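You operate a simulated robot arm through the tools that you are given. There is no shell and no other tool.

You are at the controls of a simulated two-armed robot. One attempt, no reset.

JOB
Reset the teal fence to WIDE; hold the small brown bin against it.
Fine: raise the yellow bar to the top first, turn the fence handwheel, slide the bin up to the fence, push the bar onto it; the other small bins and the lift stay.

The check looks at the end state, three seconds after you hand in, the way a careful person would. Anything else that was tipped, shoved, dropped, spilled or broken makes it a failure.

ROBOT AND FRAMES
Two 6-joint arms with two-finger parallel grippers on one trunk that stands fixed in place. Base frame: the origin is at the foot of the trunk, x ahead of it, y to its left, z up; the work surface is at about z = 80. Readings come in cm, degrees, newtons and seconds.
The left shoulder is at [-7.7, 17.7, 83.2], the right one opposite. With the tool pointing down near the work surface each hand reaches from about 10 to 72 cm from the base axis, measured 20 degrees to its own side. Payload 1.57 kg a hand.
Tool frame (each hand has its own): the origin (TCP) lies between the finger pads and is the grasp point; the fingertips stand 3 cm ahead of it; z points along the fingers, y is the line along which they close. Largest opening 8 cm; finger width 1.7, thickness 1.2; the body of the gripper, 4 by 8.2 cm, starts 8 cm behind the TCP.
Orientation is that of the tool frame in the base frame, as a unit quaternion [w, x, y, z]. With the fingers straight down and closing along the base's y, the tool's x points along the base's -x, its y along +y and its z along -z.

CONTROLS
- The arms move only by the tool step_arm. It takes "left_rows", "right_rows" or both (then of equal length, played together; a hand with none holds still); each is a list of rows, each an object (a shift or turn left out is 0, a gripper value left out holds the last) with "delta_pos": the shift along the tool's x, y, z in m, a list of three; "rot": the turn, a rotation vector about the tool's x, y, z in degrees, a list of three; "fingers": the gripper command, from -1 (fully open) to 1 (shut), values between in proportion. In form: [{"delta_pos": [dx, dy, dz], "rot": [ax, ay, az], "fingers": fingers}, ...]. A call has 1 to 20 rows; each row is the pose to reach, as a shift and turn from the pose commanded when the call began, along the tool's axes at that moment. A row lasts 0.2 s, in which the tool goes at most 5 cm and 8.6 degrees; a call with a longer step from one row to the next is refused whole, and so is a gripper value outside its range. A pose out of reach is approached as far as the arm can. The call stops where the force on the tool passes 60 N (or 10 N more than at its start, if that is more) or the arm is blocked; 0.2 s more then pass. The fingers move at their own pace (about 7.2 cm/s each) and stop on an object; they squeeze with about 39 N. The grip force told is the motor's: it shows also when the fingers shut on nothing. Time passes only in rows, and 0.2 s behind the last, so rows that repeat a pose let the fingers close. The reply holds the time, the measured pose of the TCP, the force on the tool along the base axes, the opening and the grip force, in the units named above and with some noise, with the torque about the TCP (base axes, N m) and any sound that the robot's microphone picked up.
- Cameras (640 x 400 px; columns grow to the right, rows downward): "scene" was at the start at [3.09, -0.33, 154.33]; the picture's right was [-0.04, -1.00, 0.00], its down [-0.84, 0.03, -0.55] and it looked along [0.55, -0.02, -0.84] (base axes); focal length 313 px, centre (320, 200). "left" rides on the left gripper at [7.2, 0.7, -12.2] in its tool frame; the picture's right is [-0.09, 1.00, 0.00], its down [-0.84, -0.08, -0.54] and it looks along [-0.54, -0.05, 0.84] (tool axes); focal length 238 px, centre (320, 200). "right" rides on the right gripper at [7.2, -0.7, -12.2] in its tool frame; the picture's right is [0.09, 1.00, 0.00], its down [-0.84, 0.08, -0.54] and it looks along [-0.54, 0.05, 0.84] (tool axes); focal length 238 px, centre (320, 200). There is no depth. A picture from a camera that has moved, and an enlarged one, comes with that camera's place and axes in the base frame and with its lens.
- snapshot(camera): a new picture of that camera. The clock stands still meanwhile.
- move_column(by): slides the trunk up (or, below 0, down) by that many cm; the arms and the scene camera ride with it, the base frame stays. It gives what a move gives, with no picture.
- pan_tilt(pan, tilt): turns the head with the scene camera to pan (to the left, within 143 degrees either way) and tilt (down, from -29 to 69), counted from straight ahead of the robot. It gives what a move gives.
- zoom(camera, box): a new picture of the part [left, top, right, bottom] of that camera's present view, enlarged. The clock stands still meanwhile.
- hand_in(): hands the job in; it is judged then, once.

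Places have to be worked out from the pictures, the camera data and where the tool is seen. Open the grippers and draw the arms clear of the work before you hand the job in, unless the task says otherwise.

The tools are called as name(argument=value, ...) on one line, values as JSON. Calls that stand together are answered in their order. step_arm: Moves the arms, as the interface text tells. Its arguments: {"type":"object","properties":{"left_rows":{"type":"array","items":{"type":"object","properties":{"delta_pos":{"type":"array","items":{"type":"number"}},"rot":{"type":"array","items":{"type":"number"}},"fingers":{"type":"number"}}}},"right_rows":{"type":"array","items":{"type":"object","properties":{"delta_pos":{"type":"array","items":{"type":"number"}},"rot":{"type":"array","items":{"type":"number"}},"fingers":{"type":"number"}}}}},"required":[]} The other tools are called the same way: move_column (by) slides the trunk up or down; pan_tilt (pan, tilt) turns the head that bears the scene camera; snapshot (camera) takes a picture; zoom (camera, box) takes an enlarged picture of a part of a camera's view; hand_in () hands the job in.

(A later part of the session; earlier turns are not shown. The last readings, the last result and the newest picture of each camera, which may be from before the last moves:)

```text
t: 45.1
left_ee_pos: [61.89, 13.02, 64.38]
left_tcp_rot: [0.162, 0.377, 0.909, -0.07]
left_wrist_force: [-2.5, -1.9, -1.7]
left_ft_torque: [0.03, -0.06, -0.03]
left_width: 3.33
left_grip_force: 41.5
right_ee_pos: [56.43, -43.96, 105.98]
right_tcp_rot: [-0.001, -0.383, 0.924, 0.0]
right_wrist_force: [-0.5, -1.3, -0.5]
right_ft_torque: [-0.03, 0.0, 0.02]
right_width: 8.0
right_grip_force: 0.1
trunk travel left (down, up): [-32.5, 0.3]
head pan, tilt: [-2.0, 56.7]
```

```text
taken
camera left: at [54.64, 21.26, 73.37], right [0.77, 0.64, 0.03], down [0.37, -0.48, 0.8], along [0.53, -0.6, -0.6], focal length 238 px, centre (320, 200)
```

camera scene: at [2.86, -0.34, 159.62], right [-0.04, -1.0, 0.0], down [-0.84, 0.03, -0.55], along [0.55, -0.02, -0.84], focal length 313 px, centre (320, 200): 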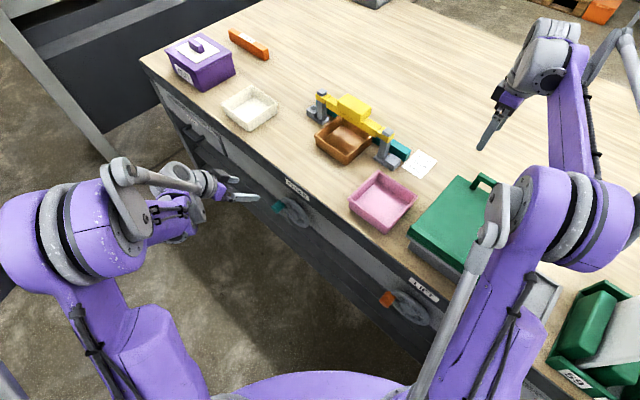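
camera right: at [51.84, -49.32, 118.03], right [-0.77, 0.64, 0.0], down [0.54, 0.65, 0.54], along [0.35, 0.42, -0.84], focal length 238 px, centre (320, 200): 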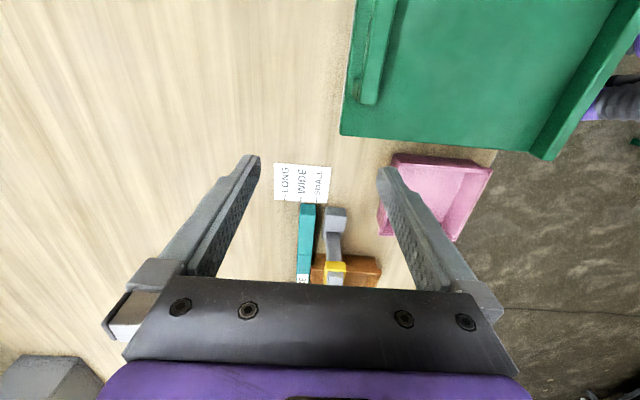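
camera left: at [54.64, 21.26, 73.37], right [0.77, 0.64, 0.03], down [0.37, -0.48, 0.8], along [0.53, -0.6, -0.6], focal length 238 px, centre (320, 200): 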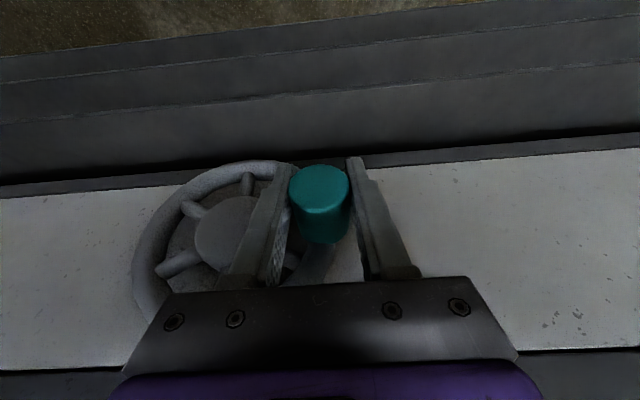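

Firm grip on the knob (3.33 cm). As a test I'll crank it about 20° upward along its circle and see which way the fence responds.

step_arm(left_rows=[{"delta_pos": [-0.0025, 0.0005, -0.0068]}, {"delta_pos": [-0.005, 0.0003, -0.0136]}, {"delta_pos": [-0.0072, -0.001, -0.0194]}, {"delta_pos": [-0.0072, -0.001, -0.0194]}])

zoom(camera="right", box=[260, 150, 350, 220])

snapshot(camera="left")

```text
t: 46.1
left_ee_pos: [61.74, 12.87, 66.48]
left_tcp_rot: [0.16, 0.378, 0.909, -0.07]
left_wrist_force: [-16.0, -10.1, -20.3]
left_ft_torque: [0.46, -0.45, 0.2]
left_width: 3.34
left_grip_force: 41.8
right_ee_pos: [56.59, -43.89, 105.87]
right_tcp_rot: [-0.001, -0.382, 0.924, 0.0]
right_wrist_force: [0.1, -0.2, 0.2]
right_ft_torque: [0.0, 0.0, -0.01]
right_width: 8.0
right_grip_force: 0.1
trunk travel left (down, up): [-32.5, 0.3]
head pan, tilt: [-2.0, 56.7]
```

```text
5.71 times, centred on (305, 185) of right
camera zoom: at [51.88, -49.37, 117.96], right [-0.77, 0.64, 0.0], down [0.54, 0.65, 0.54], along [0.35, 0.42, -0.84], focal length 1362 px, centre (406, 286)
```

zoom: 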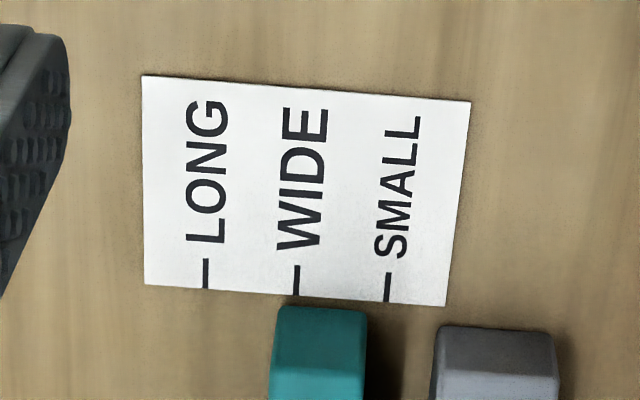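

```text
taken
camera left: at [54.5, 21.09, 75.55], right [0.77, 0.64, 0.03], down [0.37, -0.48, 0.8], along [0.52, -0.6, -0.6], focal length 238 px, centre (320, 200)
```

left: 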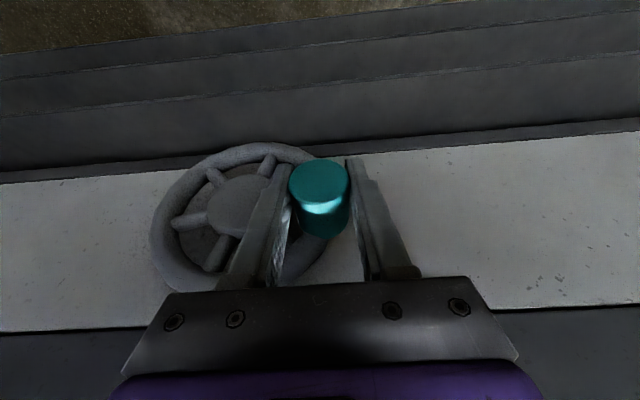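

Cranking up moves the fence back the right way: about 0.5 cm for 20°, so the full 3 cm needs roughly 119° from the start. The reading shows the knob pulling inward, so I'll tighten the arc slightly and continue about 27°.

step_arm(left_rows=[{"delta_pos": [-0.0022, -0.0044, -0.006]}, {"delta_pos": [-0.0045, -0.0071, -0.0121]}, {"delta_pos": [-0.0066, -0.0106, -0.0179]}, {"delta_pos": [-0.0086, -0.0148, -0.0233]}, {"delta_pos": [-0.0086, -0.0148, -0.0233]}])

zoom(camera="right", box=[260, 150, 350, 220])

snapshot(camera="left")

```text
t: 47.3
left_ee_pos: [60.94, 12.15, 69.03]
left_tcp_rot: [0.163, 0.376, 0.91, -0.068]
left_wrist_force: [14.7, 16.5, 2.9]
left_ft_torque: [0.85, 0.11, 0.23]
left_width: 3.31
left_grip_force: 40.9
right_ee_pos: [56.55, -43.68, 106.03]
right_tcp_rot: [0.001, -0.382, 0.924, -0.001]
right_wrist_force: [-0.4, -0.3, -0.2]
right_ft_torque: [-0.02, 0.01, -0.01]
right_width: 8.0
right_grip_force: 0.1
trunk travel left (down, up): [-32.5, 0.3]
head pan, tilt: [-2.0, 56.7]
```

```text
5.71 times, centred on (305, 185) of right
camera zoom: at [51.97, -49.2, 118.12], right [-0.77, 0.64, 0.0], down [0.54, 0.65, 0.54], along [0.35, 0.42, -0.84], focal length 1362 px, centre (406, 286)
```

zoom: 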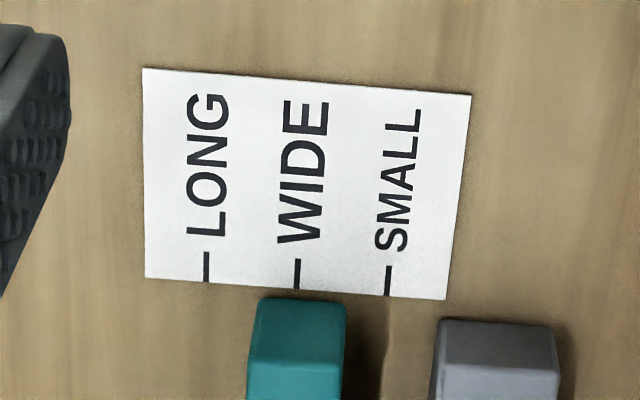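

```text
taken
camera left: at [53.7, 20.33, 78.07], right [0.76, 0.64, 0.03], down [0.37, -0.47, 0.8], along [0.53, -0.6, -0.6], focal length 238 px, centre (320, 200)
```

left: 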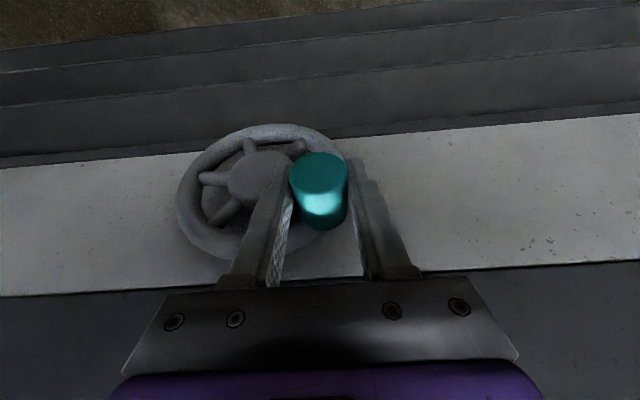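

The fence edge has gone from 381 to about 346 px (39% of the way) after roughly 48°, steady at 0.73 px per degree. Force is now outward, so I'll use the measured radius of 5.9 cm and continue another 28°.

step_arm(left_rows=[{"delta_pos": [-0.0021, -0.003, -0.0056]}, {"delta_pos": [-0.0037, -0.0086, -0.0099]}, {"delta_pos": [-0.005, -0.0147, -0.0136]}, {"delta_pos": [-0.0061, -0.0212, -0.0165]}, {"delta_pos": [-0.0061, -0.0212, -0.0165]}])

zoom(camera="right", box=[260, 150, 350, 220])

snapshot(camera="left")

zoom(camera="scene", box=[220, 150, 350, 250])

```text
t: 48.5
left_ee_pos: [59.36, 10.66, 70.83]
left_tcp_rot: [0.163, 0.376, 0.91, -0.069]
left_wrist_force: [19.8, 23.1, 23.7]
left_ft_torque: [0.61, -0.48, 0.08]
left_width: 3.33
left_grip_force: 41.3
right_ee_pos: [56.45, -43.76, 106.06]
right_tcp_rot: [0.001, -0.383, 0.924, -0.001]
right_wrist_force: [0.0, 0.5, -0.5]
right_ft_torque: [-0.01, 0.0, -0.03]
right_width: 7.98
right_grip_force: 0.0
trunk travel left (down, up): [-32.5, 0.3]
head pan, tilt: [-2.0, 56.7]
```

```text
5.71 times, centred on (305, 185) of right
camera zoom: at [51.84, -49.18, 118.13], right [-0.77, 0.64, 0.0], down [0.54, 0.65, 0.54], along [0.35, 0.42, -0.84], focal length 1362 px, centre (406, 286)
```

zoom: 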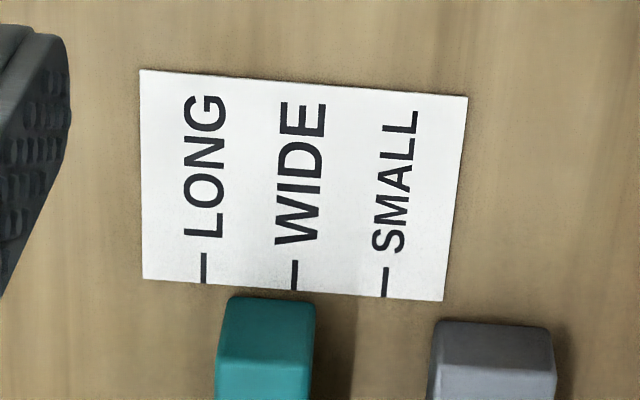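

```text
taken
camera left: at [52.11, 18.74, 79.73], right [0.76, 0.64, 0.03], down [0.37, -0.47, 0.8], along [0.53, -0.6, -0.6], focal length 238 px, centre (320, 200)
```

left: 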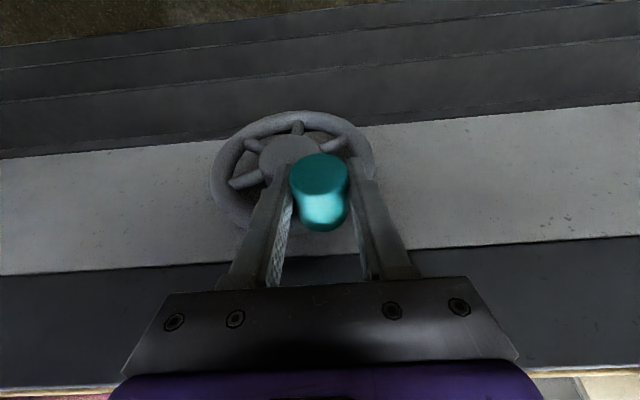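

```text
4.00 times, centred on (285, 200) of scene
camera zoom: at [2.83, -0.14, 159.64], right [-0.04, -1.0, 0.0], down [-0.84, 0.03, -0.55], along [0.55, -0.02, -0.84], focal length 1251 px, centre (460, 200)
```

zoom: 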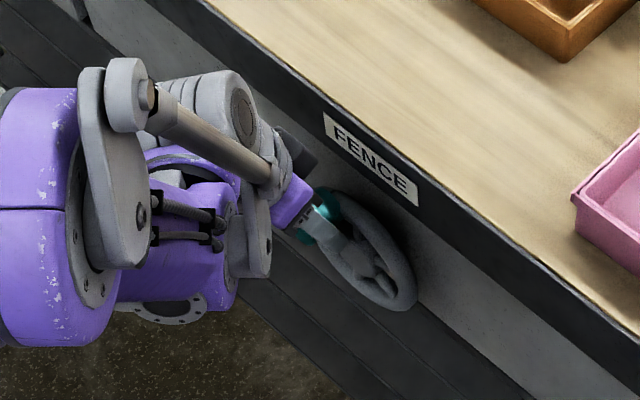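

The fence is about three quarters of the way. I'll zoom tighter on the end and ticks to measure precisely before the last part.

zoom(camera="right", box=[288, 188, 336, 218])

zoom(camera="scene", box=[380, 130, 444, 180])

```text
13.33 times, centred on (312, 203) of right
camera zoom: at [51.84, -49.18, 118.13], right [-0.77, 0.64, 0.0], down [0.54, 0.65, 0.54], along [0.35, 0.42, -0.84], focal length 3178 px, centre (427, 160)
```

zoom: 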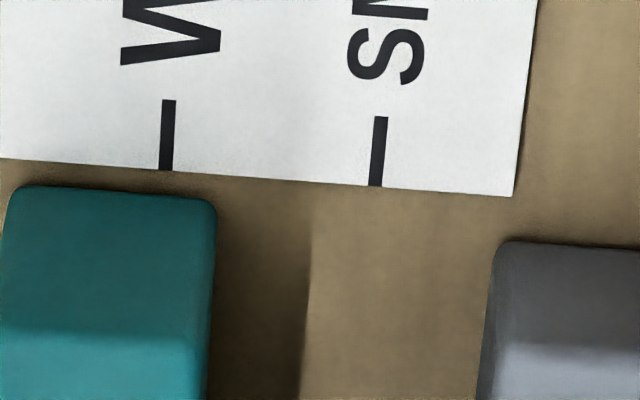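

```text
8.00 times, centred on (412, 155) of scene
camera zoom: at [2.83, -0.14, 159.64], right [-0.04, -1.0, 0.0], down [-0.84, 0.03, -0.55], along [0.55, -0.02, -0.84], focal length 2502 px, centre (-416, 560)
```

zoom: 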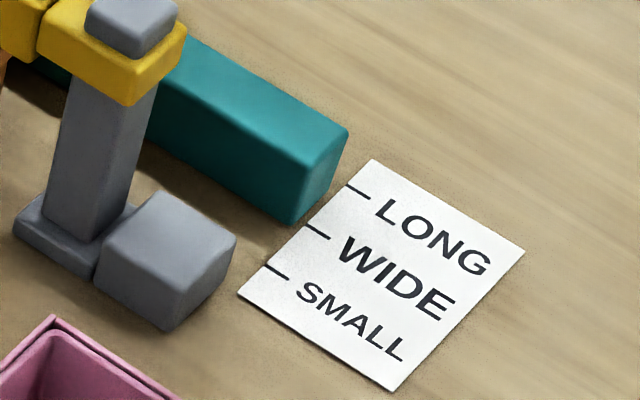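

At this zoom, the tick spacing is 210 px for 3 cm: the fence front is 2.25 cm past SMALL and 0.76 cm short of WIDE. I'll crank about 14° further with a slightly corrected centre, then measure again.

step_arm(left_rows=[{"delta_pos": [-0.0007, -0.0025, -0.002]}, {"delta_pos": [-0.0014, -0.0051, -0.0038]}, {"delta_pos": [-0.0017, -0.0085, -0.0046]}, {"delta_pos": [-0.002, -0.012, -0.0053]}, {"delta_pos": [-0.002, -0.012, -0.0053]}])

zoom(camera="right", box=[288, 188, 336, 218])

snapshot(camera="left")

```text
t: 49.7
left_ee_pos: [58.51, 9.57, 71.15]
left_tcp_rot: [0.161, 0.377, 0.909, -0.07]
left_wrist_force: [9.0, 8.4, 2.2]
left_ft_torque: [0.12, -0.53, 0.16]
left_width: 3.32
left_grip_force: 41.4
right_ee_pos: [56.42, -43.8, 105.83]
right_tcp_rot: [0.0, -0.382, 0.924, 0.0]
right_wrist_force: [0.3, -0.3, 0.2]
right_ft_torque: [-0.01, -0.01, -0.03]
right_width: 8.0
right_grip_force: 0.0
trunk travel left (down, up): [-32.5, 0.3]
head pan, tilt: [-2.0, 56.7]
```

```text
13.33 times, centred on (312, 203) of right
camera zoom: at [51.89, -49.27, 118.02], right [-0.77, 0.64, 0.0], down [0.54, 0.65, 0.54], along [0.35, 0.42, -0.84], focal length 3178 px, centre (427, 160)
```

zoom: 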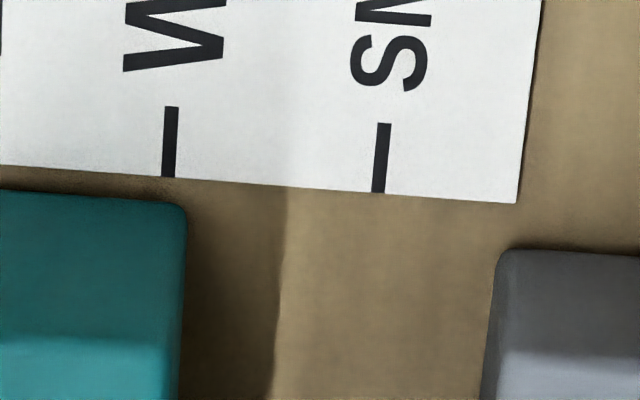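

```text
taken
camera left: at [51.2, 17.79, 80.18], right [0.77, 0.64, 0.03], down [0.37, -0.47, 0.8], along [0.52, -0.6, -0.6], focal length 238 px, centre (320, 200)
```

left: 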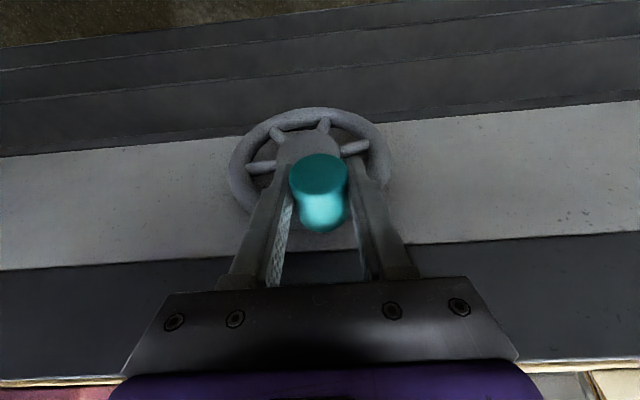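

Front face now 0.30–0.33 cm short of WIDE, at about 0.032 cm per degree. One more 10.5° should bring it on.

step_arm(left_rows=[{"delta_pos": [-0.0001, -0.0026, -0.0004]}, {"delta_pos": [-0.0002, -0.0051, -0.0007]}, {"delta_pos": [-0.0003, -0.0078, -0.0008]}, {"delta_pos": [-0.0003, -0.0104, -0.0008]}, {"delta_pos": [-0.0003, -0.0104, -0.0008]}])

zoom(camera="right", box=[284, 188, 332, 218])

```text
t: 50.9
left_ee_pos: [57.63, 8.81, 71.43]
left_tcp_rot: [0.16, 0.377, 0.909, -0.071]
left_wrist_force: [10.2, 10.2, 9.0]
left_ft_torque: [0.23, -0.63, 0.25]
left_width: 3.34
left_grip_force: 41.5
right_ee_pos: [56.54, -43.85, 106.03]
right_tcp_rot: [0.0, -0.382, 0.924, 0.0]
right_wrist_force: [-0.2, 0.1, -0.6]
right_ft_torque: [0.06, 0.03, 0.01]
right_width: 7.99
right_grip_force: 0.1
trunk travel left (down, up): [-32.5, 0.3]
head pan, tilt: [-2.0, 56.7]
```

```text
13.33 times, centred on (308, 203) of right
camera zoom: at [51.87, -49.25, 118.06], right [-0.77, 0.64, 0.0], down [0.54, 0.65, 0.54], along [0.35, 0.42, -0.84], focal length 3178 px, centre (480, 160)
```

zoom: 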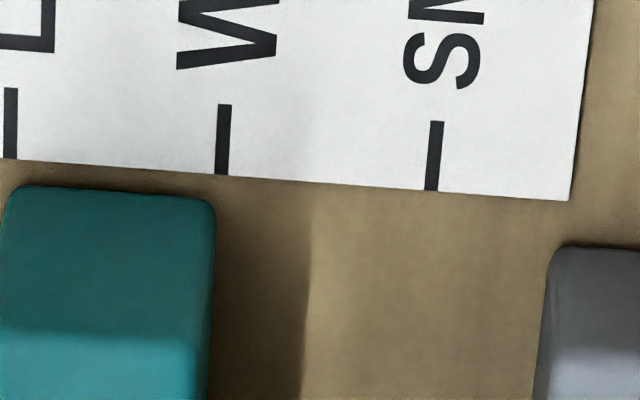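

The front face is now within half a millimetre of the WIDE tick, with the same small offset it had at SMALL. I'll open the fingers and back off along the tool, then verify nothing sprang back.

step_arm(left_rows=[{"fingers": -1}, {"fingers": -1}, {"fingers": -1}, {"fingers": -1}])

zoom(camera="right", box=[284, 188, 332, 218])

snapshot(camera="left")

```text
t: 51.9
left_ee_pos: [57.62, 8.8, 71.36]
left_tcp_rot: [0.162, 0.377, 0.909, -0.069]
left_wrist_force: [-0.8, -0.4, 0.3]
left_ft_torque: [0.02, 0.0, 0.0]
left_width: 8.01
left_grip_force: 0.1
right_ee_pos: [56.44, -43.82, 106.01]
right_tcp_rot: [-0.001, -0.383, 0.924, -0.001]
right_wrist_force: [-0.3, 0.1, 0.2]
right_ft_torque: [0.0, 0.01, 0.02]
right_width: 8.03
right_grip_force: 0.0
trunk travel left (down, up): [-32.5, 0.3]
head pan, tilt: [-2.0, 56.7]
```

```text
13.33 times, centred on (308, 203) of right
camera zoom: at [51.86, -49.32, 118.03], right [-0.77, 0.64, 0.0], down [0.54, 0.65, 0.54], along [0.35, 0.42, -0.84], focal length 3178 px, centre (480, 160)
```

zoom: 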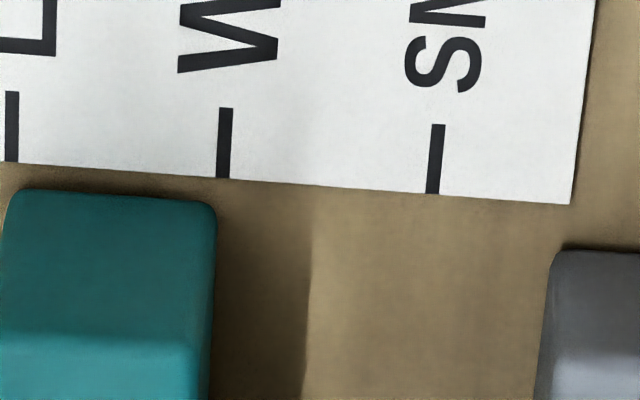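

```text
taken
camera left: at [50.42, 17.0, 80.43], right [0.77, 0.64, 0.03], down [0.37, -0.47, 0.8], along [0.53, -0.6, -0.6], focal length 238 px, centre (320, 200)
```

left: 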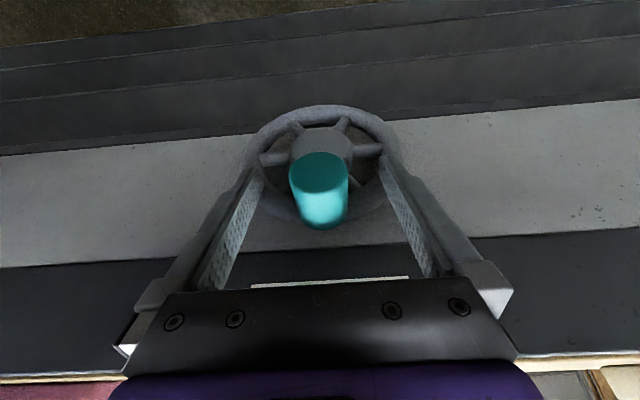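

The fence stayed put at WIDE after release. I'll back the left hand off the knob, lift it clear and tilt it 45° above the bench in front of the brown bin.

step_arm(left_rows=[{"delta_pos": [0, 0, -0.03]}, {"delta_pos": [0, 0, -0.06]}, {"delta_pos": [0, 0, -0.09]}, {"delta_pos": [0, 0, -0.12]}, {"delta_pos": [0, 0, -0.12]}])

step_arm(left_rows=[{"delta_pos": [-0.028, 0, -0.035], "rot": [0, -4, 0]}, {"delta_pos": [-0.058, 0, -0.065], "rot": [0, -8, 0]}, {"delta_pos": [-0.088, 0, -0.09], "rot": [0, -12, 0]}, {"delta_pos": [-0.118, 0, -0.11], "rot": [0, -16, 0]}, {"delta_pos": [-0.148, 0, -0.125], "rot": [0, -20, 0]}, {"delta_pos": [-0.176, 0, -0.142], "rot": [0, -25, 0]}, {"delta_pos": [-0.176, 0, -0.142], "rot": [0, -25, 0]}])

snapshot(camera="left")

snapshot(camera="scene")

```text
t: 53.1
left_ee_pos: [54.72, 11.87, 82.77]
left_tcp_rot: [0.161, 0.378, 0.909, -0.07]
left_wrist_force: [0.1, -0.4, -0.5]
left_ft_torque: [-0.01, 0.0, 0.03]
left_width: 7.98
left_grip_force: 0.2
right_ee_pos: [56.61, -43.99, 105.79]
right_tcp_rot: [0.0, -0.382, 0.924, 0.0]
right_wrist_force: [-0.7, 0.9, -0.3]
right_ft_torque: [0.02, 0.01, 0.01]
right_width: 8.01
right_grip_force: 0.1
trunk travel left (down, up): [-32.5, 0.3]
head pan, tilt: [-2.0, 56.7]
```

```text
t: 54.7
left_ee_pos: [62.82, 3.67, 102.07]
left_tcp_rot: [0.355, 0.353, 0.853, -0.15]
left_wrist_force: [0.1, -0.8, -0.8]
left_ft_torque: [0.0, 0.02, 0.0]
left_width: 8.02
left_grip_force: 0.1
right_ee_pos: [56.42, -43.84, 105.93]
right_tcp_rot: [0.0, -0.382, 0.924, 0.0]
right_wrist_force: [0.5, 0.7, 0.2]
right_ft_torque: [0.02, -0.03, 0.01]
right_width: 8.02
right_grip_force: 0.0
trunk travel left (down, up): [-32.5, 0.3]
head pan, tilt: [-2.0, 56.7]
```

```text
taken
camera left: at [53.57, 13.81, 105.71], right [0.75, 0.66, 0.06], down [0.09, -0.2, 0.98], along [0.65, -0.73, -0.21], focal length 238 px, centre (320, 200)
```

left: 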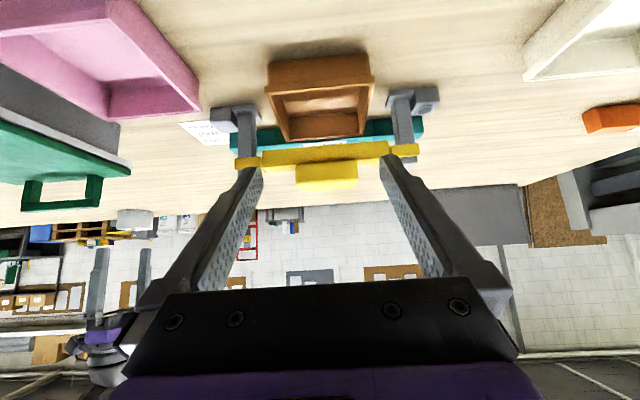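

```text
taken
camera scene: at [2.87, -0.32, 159.62], right [-0.04, -1.0, 0.0], down [-0.84, 0.03, -0.55], along [0.55, -0.02, -0.84], focal length 313 px, centre (320, 200)
```

scene: 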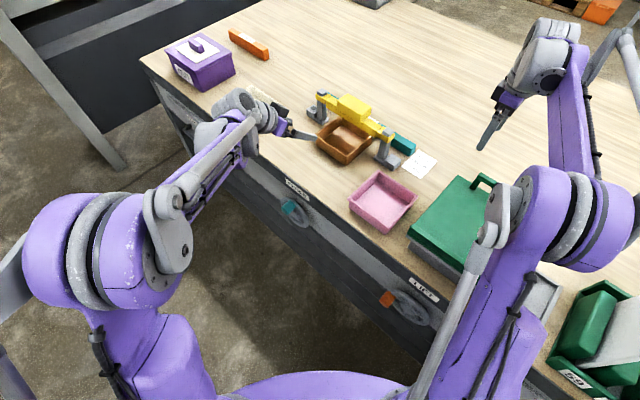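

Left hand is above and in front of the bin. I'll zoom on the bin, fence and bar from both cameras to measure the gap and the bin's placement.

zoom(camera="left", box=[200, 30, 450, 200])

zoom(camera="scene", box=[290, 70, 450, 190])

zoom(camera="right", box=[280, 180, 400, 290])

```text
2.35 times, centred on (325, 115) of left
camera zoom: at [53.57, 13.81, 105.71], right [0.75, 0.66, 0.06], down [0.09, -0.2, 0.98], along [0.65, -0.73, -0.21], focal length 561 px, centre (308, 400)
```

zoom: 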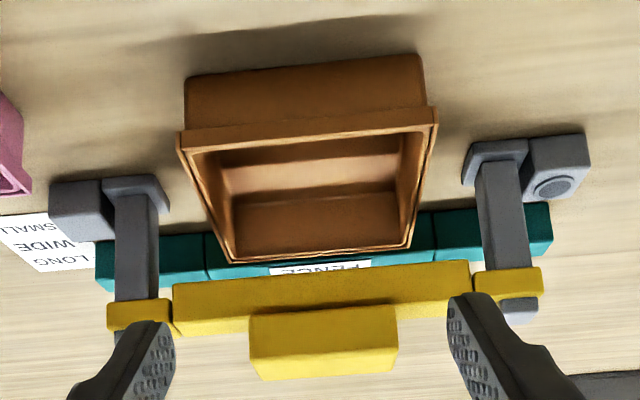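

```text
3.33 times, centred on (370, 130) of scene
camera zoom: at [2.87, -0.32, 159.62], right [-0.04, -1.0, 0.0], down [-0.84, 0.03, -0.55], along [0.55, -0.02, -0.84], focal length 1042 px, centre (153, 433)
```

zoom: 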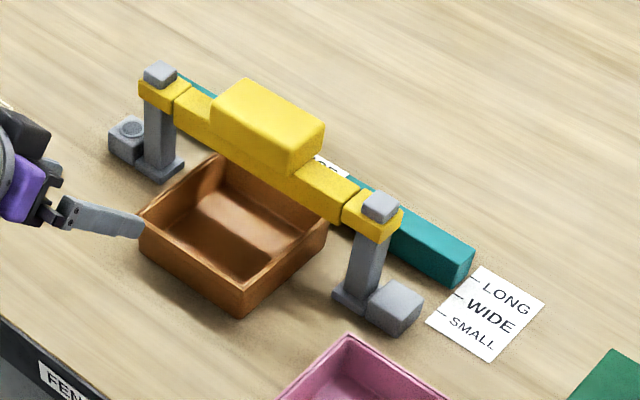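

```text
3.64 times, centred on (340, 235) of right
camera zoom: at [51.86, -49.32, 118.03], right [-0.77, 0.64, 0.0], down [0.54, 0.65, 0.54], along [0.35, 0.42, -0.84], focal length 867 px, centre (247, 73)
```

zoom: 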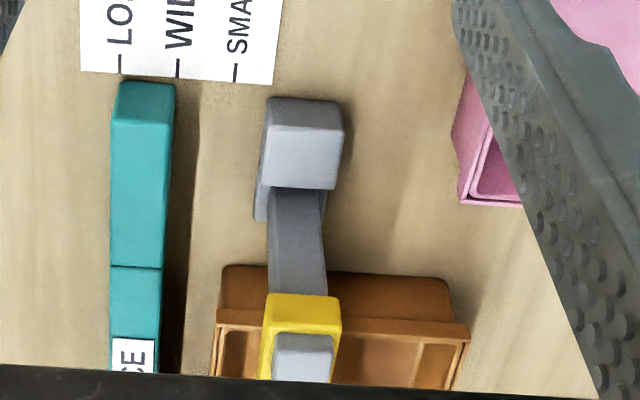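

The bin's front wall foot is at v≈56.1, square to the fence, and its back rim is about 3.1 cm from the fence. I'll lower the open left fingers in front of it, tips at z≈82, so two fingertips can push it evenly.

step_arm(left_rows=[{"delta_pos": [0.016, 0, 0.036]}, {"delta_pos": [0.032, 0, 0.072]}, {"delta_pos": [0.048, 0, 0.108]}, {"delta_pos": [0.062, 0, 0.144]}, {"delta_pos": [0.0764, 0, 0.178]}, {"delta_pos": [0.0764, 0, 0.178]}])

snapshot(camera="left")

zoom(camera="scene", box=[270, 90, 430, 210])

```text
t: 56.1
left_ee_pos: [68.02, -1.59, 84.08]
left_tcp_rot: [0.355, 0.352, 0.853, -0.149]
left_wrist_force: [0.0, -0.3, -0.8]
left_ft_torque: [0.0, -0.01, -0.01]
left_width: 7.97
left_grip_force: 0.1
right_ee_pos: [56.38, -43.91, 105.92]
right_tcp_rot: [0.0, -0.383, 0.924, 0.0]
right_wrist_force: [-0.2, 0.5, 0.1]
right_ft_torque: [-0.04, -0.02, 0.01]
right_width: 8.0
right_grip_force: 0.0
trunk travel left (down, up): [-32.5, 0.3]
head pan, tilt: [-2.0, 56.7]
```

```text
taken
camera left: at [58.84, 8.51, 87.67], right [0.75, 0.66, 0.06], down [0.09, -0.2, 0.98], along [0.65, -0.73, -0.21], focal length 238 px, centre (320, 200)
```

left: 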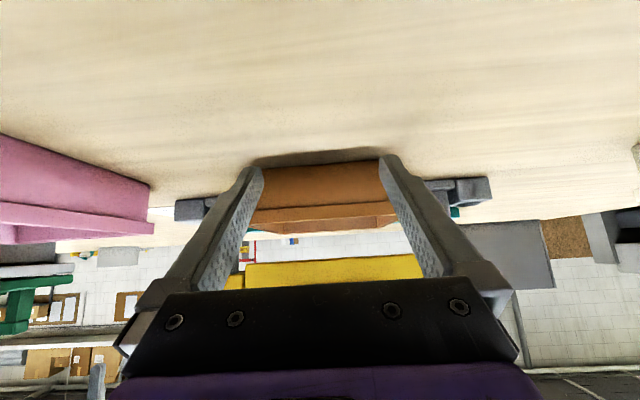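

```text
3.33 times, centred on (350, 150) of scene
camera zoom: at [2.81, -0.31, 159.63], right [-0.04, -1.0, 0.0], down [-0.84, 0.03, -0.55], along [0.55, -0.02, -0.84], focal length 1042 px, centre (220, 367)
```

zoom: 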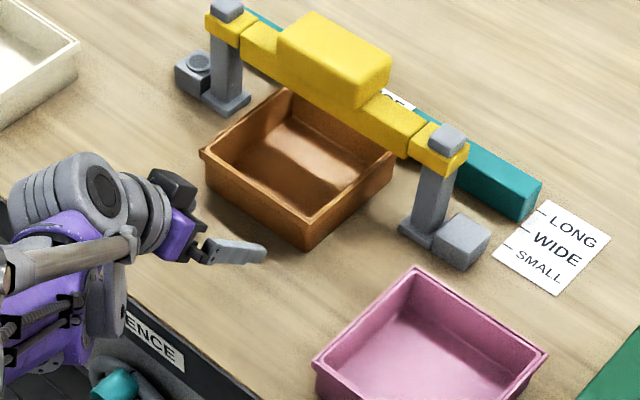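

Fingertips are about 3 cm short of the front wall, low and centred. I'll advance along +n slowly and push most of the way (to 5.8 cm of travel).

step_arm(left_rows=[{"delta_pos": [-0.0071, 0, 0.0071]}, {"delta_pos": [-0.0141, 0, 0.0141]}, {"delta_pos": [-0.0198, 0, 0.0198]}, {"delta_pos": [-0.0226, 0, 0.0226]}, {"delta_pos": [-0.0255, 0, 0.0255]}, {"delta_pos": [-0.0283, 0, 0.0283]}, {"delta_pos": [-0.0311, 0, 0.0311]}, {"delta_pos": [-0.034, 0, 0.034]}, {"delta_pos": [-0.0368, 0, 0.0368]}, {"delta_pos": [-0.0396, 0, 0.0396]}, {"delta_pos": [-0.041, 0, 0.041]}, {"delta_pos": [-0.041, 0, 0.041]}])

zoom(camera="right", box=[280, 180, 400, 290])

zoom(camera="scene", box=[270, 90, 430, 210])

```text
t: 58.7
left_ee_pos: [72.23, -5.75, 84.12]
left_tcp_rot: [0.354, 0.353, 0.853, -0.15]
left_wrist_force: [0.0, -0.5, 1.5]
left_ft_torque: [0.03, -0.05, 0.01]
left_width: 8.01
left_grip_force: 0.1
right_ee_pos: [56.46, -43.87, 105.88]
right_tcp_rot: [0.0, -0.383, 0.924, 0.0]
right_wrist_force: [-0.1, -1.0, -0.2]
right_ft_torque: [0.03, 0.01, -0.03]
right_width: 7.99
right_grip_force: 0.2
trunk travel left (down, up): [-32.5, 0.3]
head pan, tilt: [-2.0, 56.7]
```

```text
3.64 times, centred on (340, 235) of right
camera zoom: at [51.84, -49.32, 118.04], right [-0.77, 0.64, 0.0], down [0.54, 0.65, 0.54], along [0.35, 0.42, -0.84], focal length 867 px, centre (247, 73)
```

zoom: 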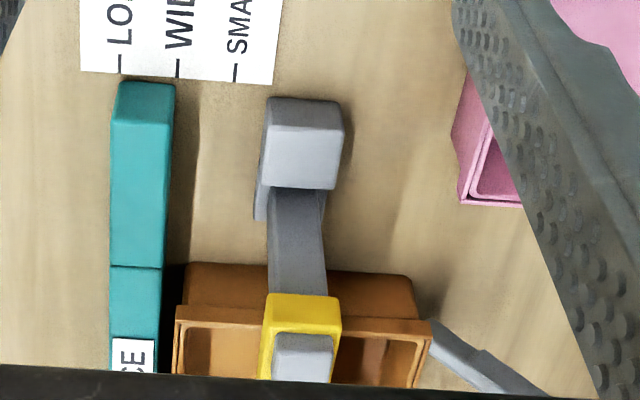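

```text
3.33 times, centred on (350, 150) of scene
camera zoom: at [2.85, -0.32, 159.62], right [-0.04, -1.0, 0.0], down [-0.84, 0.03, -0.55], along [0.55, -0.02, -0.84], focal length 1042 px, centre (220, 367)
```

zoom: 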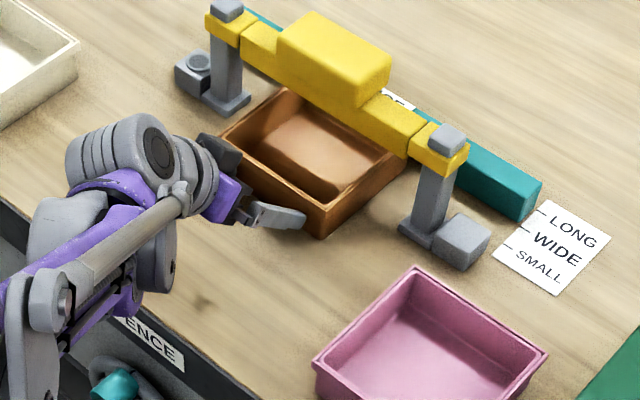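

The bin slid straight, with about 0.8 cm left and no notable force. I'll keep pushing in fine steps until contact shows.

step_arm(left_rows=[{"delta_pos": [-0.0014, 0, 0.0014]}, {"delta_pos": [-0.0028, 0, 0.0028]}, {"delta_pos": [-0.0042, 0, 0.0042]}, {"delta_pos": [-0.0042, 0, 0.0042]}])

zoom(camera="right", box=[280, 180, 400, 290])

```text
t: 59.7
left_ee_pos: [72.54, -6.06, 84.24]
left_tcp_rot: [0.354, 0.353, 0.853, -0.15]
left_wrist_force: [-0.4, 0.0, -0.3]
left_ft_torque: [0.0, 0.03, 0.04]
left_width: 8.01
left_grip_force: 0.0
right_ee_pos: [56.45, -43.87, 105.95]
right_tcp_rot: [0.0, -0.383, 0.924, 0.0]
right_wrist_force: [0.2, -0.3, 0.0]
right_ft_torque: [0.01, 0.02, -0.06]
right_width: 8.01
right_grip_force: 0.1
trunk travel left (down, up): [-32.5, 0.3]
head pan, tilt: [-2.0, 56.7]
```

```text
3.64 times, centred on (340, 235) of right
camera zoom: at [51.84, -49.32, 118.04], right [-0.77, 0.64, 0.0], down [0.54, 0.65, 0.54], along [0.35, 0.42, -0.84], focal length 867 px, centre (247, 73)
```

zoom: 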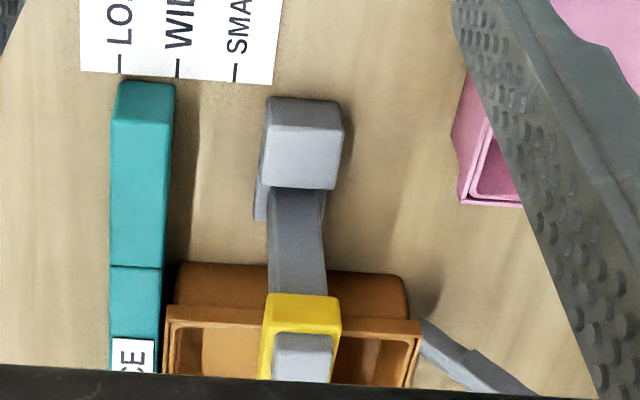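

About 0.3 cm remains. Continuing in 1 mm steps to feel the contact with the fence.

step_arm(left_rows=[{"delta_pos": [-0.0007, 0, 0.0007]}, {"delta_pos": [-0.0014, 0, 0.0014]}, {"delta_pos": [-0.0021, 0, 0.0021]}, {"delta_pos": [-0.0021, 0, 0.0021]}])

zoom(camera="right", box=[280, 180, 400, 290])

```text
t: 60.7
left_ee_pos: [72.84, -6.28, 84.05]
left_tcp_rot: [0.354, 0.353, 0.853, -0.149]
left_wrist_force: [-0.5, 0.5, -0.2]
left_ft_torque: [0.04, -0.02, 0.04]
left_width: 8.0
left_grip_force: 0.1
right_ee_pos: [56.33, -43.81, 106.05]
right_tcp_rot: [0.0, -0.383, 0.924, -0.001]
right_wrist_force: [0.3, 0.2, -0.5]
right_ft_torque: [0.01, -0.01, 0.0]
right_width: 8.01
right_grip_force: 0.2
trunk travel left (down, up): [-32.5, 0.3]
head pan, tilt: [-2.0, 56.7]
```

```text
3.64 times, centred on (340, 235) of right
camera zoom: at [51.84, -49.32, 118.04], right [-0.77, 0.64, 0.0], down [0.54, 0.65, 0.54], along [0.35, 0.42, -0.84], focal length 867 px, centre (247, 73)
```

zoom: 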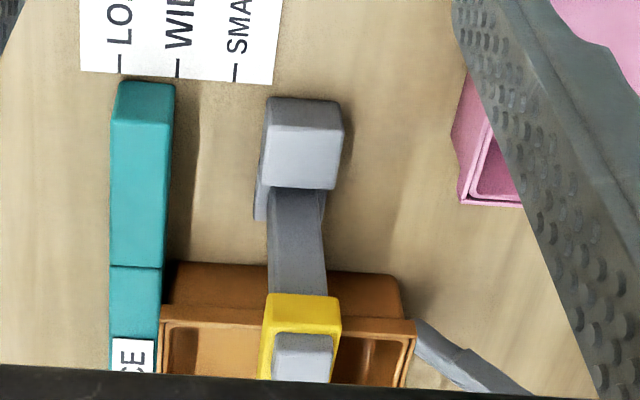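

The rim now visually meets the fence edge but the force is still tiny. A tighter zoom will show whether there's contact or the rim is riding above the fence.

zoom(camera="right", box=[305, 240, 345, 282])

zoom(camera="scene", box=[340, 95, 420, 155])

```text
9.52 times, centred on (325, 261) of right
camera zoom: at [51.84, -49.32, 118.04], right [-0.77, 0.64, 0.0], down [0.54, 0.65, 0.54], along [0.35, 0.42, -0.84], focal length 2270 px, centre (272, -381)
```

zoom: 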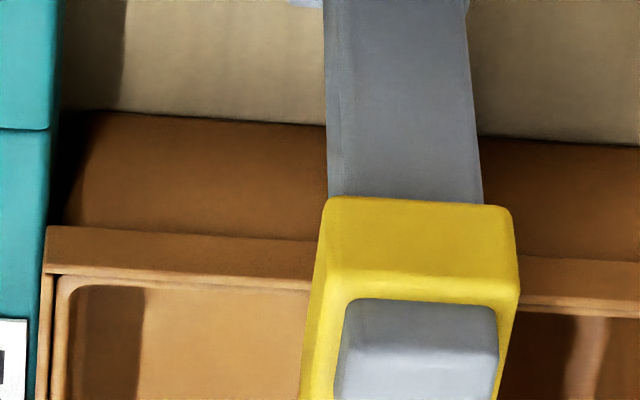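

```text
6.67 times, centred on (380, 125) of scene
camera zoom: at [2.85, -0.32, 159.62], right [-0.04, -1.0, 0.0], down [-0.84, 0.03, -0.55], along [0.55, -0.02, -0.84], focal length 2085 px, centre (-80, 700)
```

zoom: 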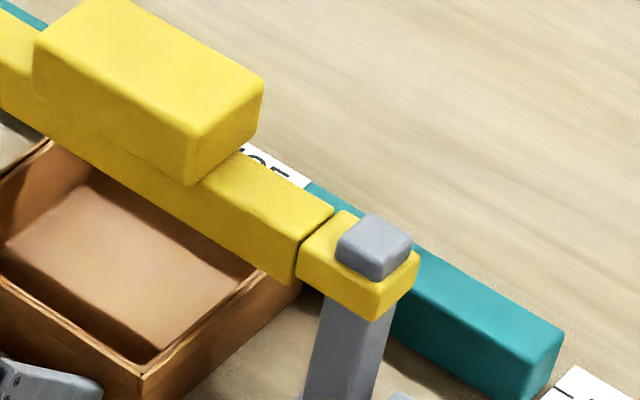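

It looks at contact or within a millimetre or two. I'll push on gently in 0.7 mm steps and watch for the force to rise.

step_arm(left_rows=[{"delta_pos": [-0.0005, 0, 0.0005]}, {"delta_pos": [-0.001, 0, 0.001]}, {"delta_pos": [-0.0015, 0, 0.0015]}, {"delta_pos": [-0.0015, 0, 0.0015]}])

zoom(camera="right", box=[285, 188, 345, 282])

```text
t: 61.7
left_ee_pos: [72.96, -6.51, 84.16]
left_tcp_rot: [0.355, 0.352, 0.853, -0.149]
left_wrist_force: [-0.9, 0.7, 0.4]
left_ft_torque: [0.0, 0.02, 0.05]
left_width: 8.01
left_grip_force: 0.1
right_ee_pos: [56.47, -43.84, 105.9]
right_tcp_rot: [0.0, -0.383, 0.924, 0.001]
right_wrist_force: [-0.6, 0.3, -0.2]
right_ft_torque: [0.01, 0.0, -0.02]
right_width: 8.0
right_grip_force: 0.0
trunk travel left (down, up): [-32.5, 0.3]
head pan, tilt: [-2.0, 56.7]
```

```text
4.26 times, centred on (315, 235) of right
camera zoom: at [51.84, -49.32, 118.04], right [-0.77, 0.64, 0.0], down [0.54, 0.65, 0.54], along [0.35, 0.42, -0.84], focal length 1014 px, centre (341, 51)
```

zoom: 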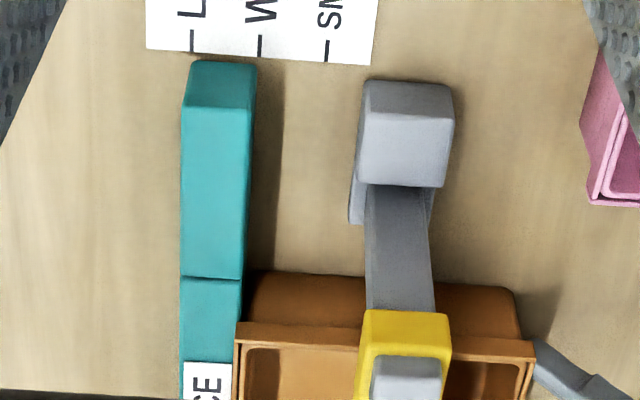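

The rim's computed position (v≈73.05) now matches the fence face. One more small push should raise the force if they are touching.

step_arm(left_rows=[{"delta_pos": [-0.0005, 0, 0.0005]}, {"delta_pos": [-0.001, 0, 0.001]}, {"delta_pos": [-0.001, 0, 0.001]}])

zoom(camera="right", box=[285, 188, 345, 282])

```text
t: 62.5
left_ee_pos: [73.0, -6.58, 84.14]
left_tcp_rot: [0.354, 0.353, 0.853, -0.15]
left_wrist_force: [-8.2, 6.3, -1.6]
left_ft_torque: [0.09, 0.2, 0.2]
left_width: 7.94
left_grip_force: 0.1
right_ee_pos: [56.44, -43.81, 105.91]
right_tcp_rot: [0.0, -0.382, 0.924, 0.0]
right_wrist_force: [-0.1, 0.0, 0.5]
right_ft_torque: [0.05, 0.0, -0.02]
right_width: 7.99
right_grip_force: 0.1
trunk travel left (down, up): [-32.5, 0.3]
head pan, tilt: [-2.0, 56.7]
```

```text
4.26 times, centred on (315, 235) of right
camera zoom: at [51.78, -49.26, 118.07], right [-0.77, 0.64, 0.0], down [0.54, 0.65, 0.54], along [0.35, 0.42, -0.84], focal length 1014 px, centre (341, 51)
```

zoom: 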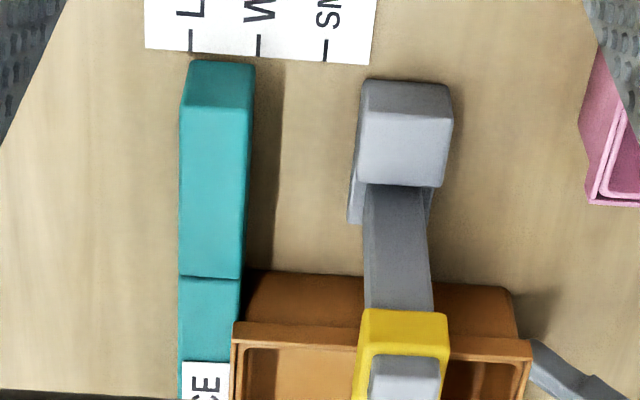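

Contact: 10 N of push-back, so the bin is firmly against the fence. I'll leave the left fingers there as a backstop and bring the right hand back to its standoff above the bar block.

step_arm(right_rows=[{"delta_pos": [-0.035, 0.005, 0.0], "rot": [0, -3.9, 0]}, {"delta_pos": [-0.071, 0.011, 0.002], "rot": [0, -7.8, 0]}, {"delta_pos": [-0.106, 0.016, 0.005], "rot": [0, -11.7, 0]}, {"delta_pos": [-0.142, 0.022, 0.01], "rot": [0, -15.6, 0]}, {"delta_pos": [-0.177, 0.027, 0.015], "rot": [0, -19.5, 0]}, {"delta_pos": [-0.212, 0.033, 0.02], "rot": [0, -23.4, 0]}, {"delta_pos": [-0.248, 0.038, 0.027], "rot": [0, -27.3, 0]}, {"delta_pos": [-0.283, 0.044, 0.033], "rot": [0, -31.2, 0]}, {"delta_pos": [-0.318, 0.049, 0.04], "rot": [0, -35, 0]}, {"delta_pos": [-0.318, 0.049, 0.04], "rot": [0, -35, 0]}])

snapshot(camera="right")

snapshot(camera="scene")

```text
t: 64.7
left_ee_pos: [73.08, -6.45, 84.19]
left_tcp_rot: [0.355, 0.353, 0.853, -0.151]
left_wrist_force: [-7.0, 7.8, -0.8]
left_ft_torque: [0.14, 0.15, 0.29]
left_width: 7.95
left_grip_force: 0.1
right_ee_pos: [75.42, -17.88, 101.9]
right_tcp_rot: [0.278, -0.365, 0.881, 0.114]
right_wrist_force: [0.1, -0.5, 0.0]
right_ft_torque: [-0.01, -0.04, 0.01]
right_width: 8.0
right_grip_force: 0.0
trunk travel left (down, up): [-32.5, 0.3]
head pan, tilt: [-2.0, 56.7]
```

```text
taken
camera right: at [66.81, -27.35, 107.75], right [-0.76, 0.65, -0.05], down [0.21, 0.32, 0.92], along [0.62, 0.69, -0.38], focal length 238 px, centre (320, 200)
```

right: 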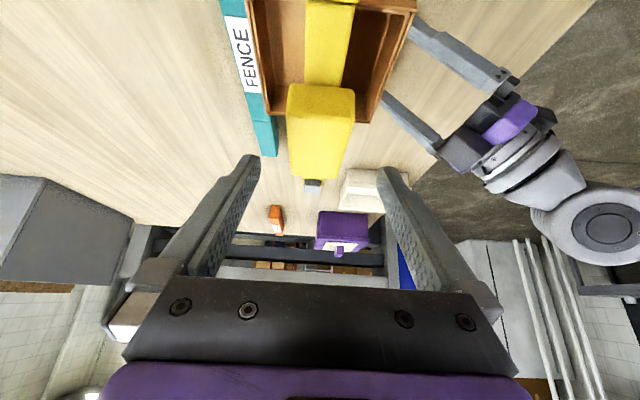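

```text
taken
camera scene: at [2.79, -0.24, 159.62], right [-0.04, -1.0, 0.0], down [-0.84, 0.03, -0.55], along [0.55, -0.02, -0.84], focal length 313 px, centre (320, 200)
```

scene: 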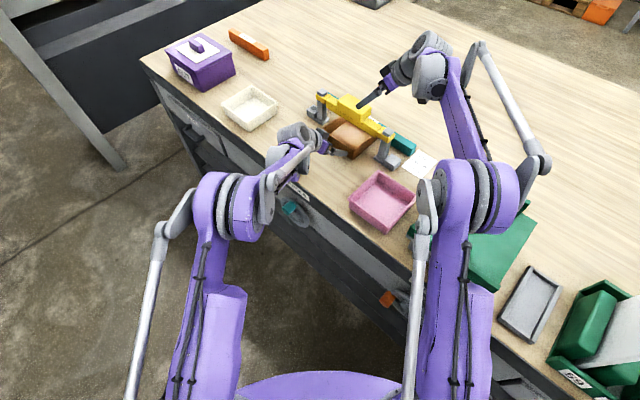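

The right camera shows the bin squared against the fence under the bar, with the left fingers behind it. I'll advance 10 cm along the tool to straddle the bar block and close.

step_arm(right_rows=[{"delta_pos": [0, 0, 0.035], "fingers": -1}, {"delta_pos": [0, 0, 0.065]}, {"delta_pos": [0, 0, 0.085]}, {"delta_pos": [0, 0, 0.101]}, {"delta_pos": [0, 0, 0.101]}])

snapshot(camera="right")

```text
t: 65.9
left_ee_pos: [73.23, -6.6, 84.19]
left_tcp_rot: [0.354, 0.354, 0.853, -0.15]
left_wrist_force: [-4.9, 4.7, -1.1]
left_ft_torque: [0.07, 0.15, 0.28]
left_width: 7.98
left_grip_force: 0.2
right_ee_pos: [79.45, -13.7, 93.58]
right_tcp_rot: [0.279, -0.365, 0.881, 0.115]
right_wrist_force: [-0.3, -0.1, 1.0]
right_ft_torque: [-0.01, 0.01, 0.03]
right_width: 7.99
right_grip_force: 0.1
trunk travel left (down, up): [-32.5, 0.3]
head pan, tilt: [-2.0, 56.7]
```

```text
taken
camera right: at [70.87, -23.25, 99.36], right [-0.76, 0.65, -0.05], down [0.21, 0.32, 0.92], along [0.62, 0.69, -0.38], focal length 238 px, centre (320, 200)
```

right: 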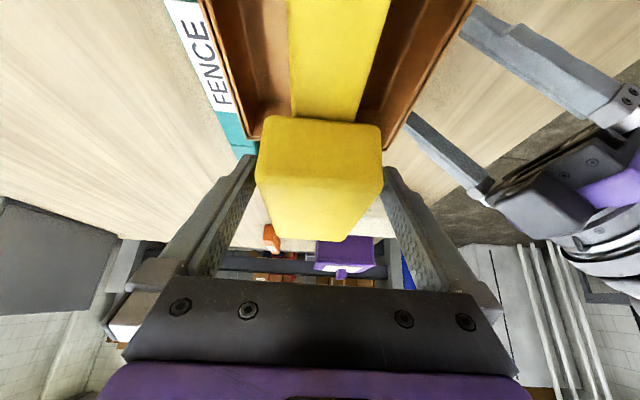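

The block is centred between the right fingers just as before, with no contact. Closing on it.

step_arm(right_rows=[{"fingers": 1}, {"fingers": 1}, {"fingers": 1}, {"fingers": 1}])

```text
t: 66.9
left_ee_pos: [73.23, -6.53, 84.17]
left_tcp_rot: [0.354, 0.353, 0.853, -0.149]
left_wrist_force: [-21.0, 12.8, 8.7]
left_ft_torque: [0.01, 0.15, 0.15]
left_width: 7.95
left_grip_force: 0.1
right_ee_pos: [79.72, -13.94, 93.57]
right_tcp_rot: [0.279, -0.363, 0.881, 0.113]
right_wrist_force: [28.9, -12.2, -1.2]
right_ft_torque: [0.14, 0.11, 0.73]
right_width: 5.37
right_grip_force: 45.1
trunk travel left (down, up): [-32.5, 0.3]
head pan, tilt: [-2.0, 56.7]
```

Closing pulled the right hand about 29 N sideways (grip slightly off-centre) and that leaned the body so the left push rose to 25 N. I'll shift the right hand 1.7 mm toward the block's true centre to relax this.

step_arm(right_rows=[{"delta_pos": [-0.0003, -0.0009, 0.0002]}, {"delta_pos": [-0.0006, -0.0017, 0.0004]}, {"delta_pos": [-0.0006, -0.0017, 0.0004]}])

```text
t: 67.7
left_ee_pos: [73.18, -6.56, 84.11]
left_tcp_rot: [0.354, 0.352, 0.854, -0.148]
left_wrist_force: [-2.5, 8.1, 1.0]
left_ft_torque: [0.12, 0.04, 0.29]
left_width: 8.0
left_grip_force: 0.1
right_ee_pos: [79.66, -14.01, 93.65]
right_tcp_rot: [0.277, -0.364, 0.882, 0.116]
right_wrist_force: [-1.4, -11.7, -2.2]
right_ft_torque: [-0.36, -0.08, -0.52]
right_width: 5.36
right_grip_force: 45.2
trunk travel left (down, up): [-32.5, 0.3]
head pan, tilt: [-2.0, 56.7]
```

Forces are relaxed now. I'll lower the bar 3.3 cm, to just above where it should meet the rim.

step_arm(right_rows=[{"delta_pos": [0.0043, 0, 0.0061]}, {"delta_pos": [0.0086, 0, 0.0123]}, {"delta_pos": [0.0129, 0, 0.0184]}, {"delta_pos": [0.0161, 0, 0.0229]}, {"delta_pos": [0.0189, 0, 0.027]}, {"delta_pos": [0.0189, 0, 0.027]}])

zoom(camera="scene", box=[290, 70, 450, 190])

```text
t: 69.1
left_ee_pos: [72.96, -6.58, 84.24]
left_tcp_rot: [0.355, 0.353, 0.853, -0.149]
left_wrist_force: [0.8, -0.5, -0.2]
left_ft_torque: [-0.04, 0.0, -0.03]
left_width: 8.0
left_grip_force: 0.1
right_ee_pos: [79.63, -13.95, 90.31]
right_tcp_rot: [0.278, -0.365, 0.881, 0.115]
right_wrist_force: [-15.6, -14.2, -0.5]
right_ft_torque: [-0.25, 0.23, 0.27]
right_width: 5.38
right_grip_force: 45.1
trunk travel left (down, up): [-32.5, 0.3]
head pan, tilt: [-2.0, 56.7]
```

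```text
3.33 times, centred on (370, 130) of scene
camera zoom: at [2.64, -0.54, 159.62], right [-0.04, -1.0, 0.0], down [-0.83, 0.03, -0.55], along [0.55, -0.02, -0.84], focal length 1042 px, centre (153, 433)
```

zoom: 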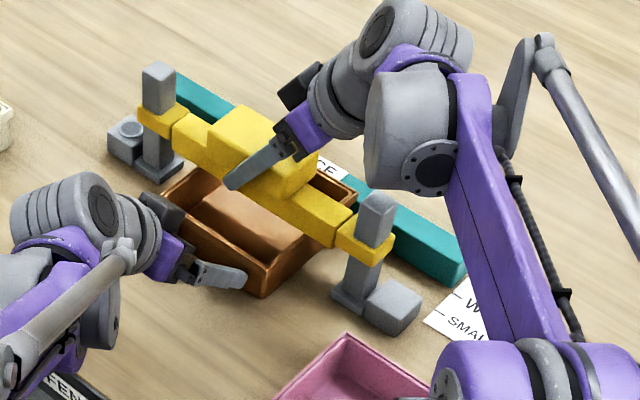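

The bar is about half a centimetre above the rim. There's a 21 N sideways load along the bar, so I'll trim that out by 1.3 mm while lowering another 0.4 cm.

step_arm(right_rows=[{"delta_pos": [0.0011, 0, -0.0007]}, {"delta_pos": [0.0022, 0, 0.0009]}, {"delta_pos": [0.0034, 0, 0.0026]}, {"delta_pos": [0.0034, 0, 0.0026]}])

zoom(camera="scene", box=[290, 70, 450, 190])

```text
t: 70.1
left_ee_pos: [73.07, -6.77, 84.19]
left_tcp_rot: [0.354, 0.352, 0.853, -0.148]
left_wrist_force: [0.4, 0.2, -0.3]
left_ft_torque: [-0.02, -0.03, -0.01]
left_width: 7.99
left_grip_force: 0.1
right_ee_pos: [79.67, -13.86, 89.95]
right_tcp_rot: [0.279, -0.365, 0.881, 0.116]
right_wrist_force: [-2.2, -5.9, 0.1]
right_ft_torque: [0.13, -0.65, 0.17]
right_width: 5.37
right_grip_force: 45.3
trunk travel left (down, up): [-32.5, 0.3]
head pan, tilt: [-2.0, 56.7]
```

```text
3.33 times, centred on (370, 130) of scene
camera zoom: at [2.8, -0.41, 159.63], right [-0.04, -1.0, 0.0], down [-0.84, 0.03, -0.55], along [0.55, -0.02, -0.84], focal length 1042 px, centre (153, 433)
```

zoom: 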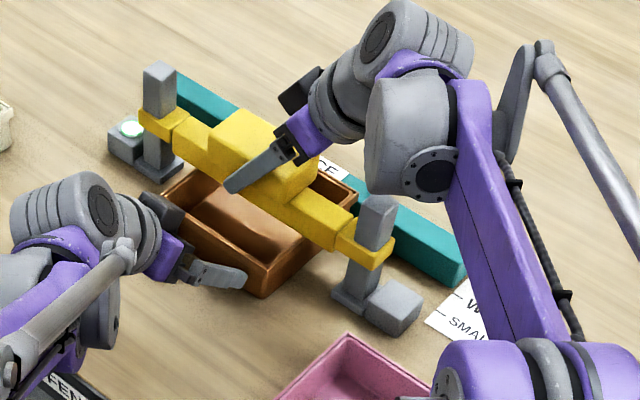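

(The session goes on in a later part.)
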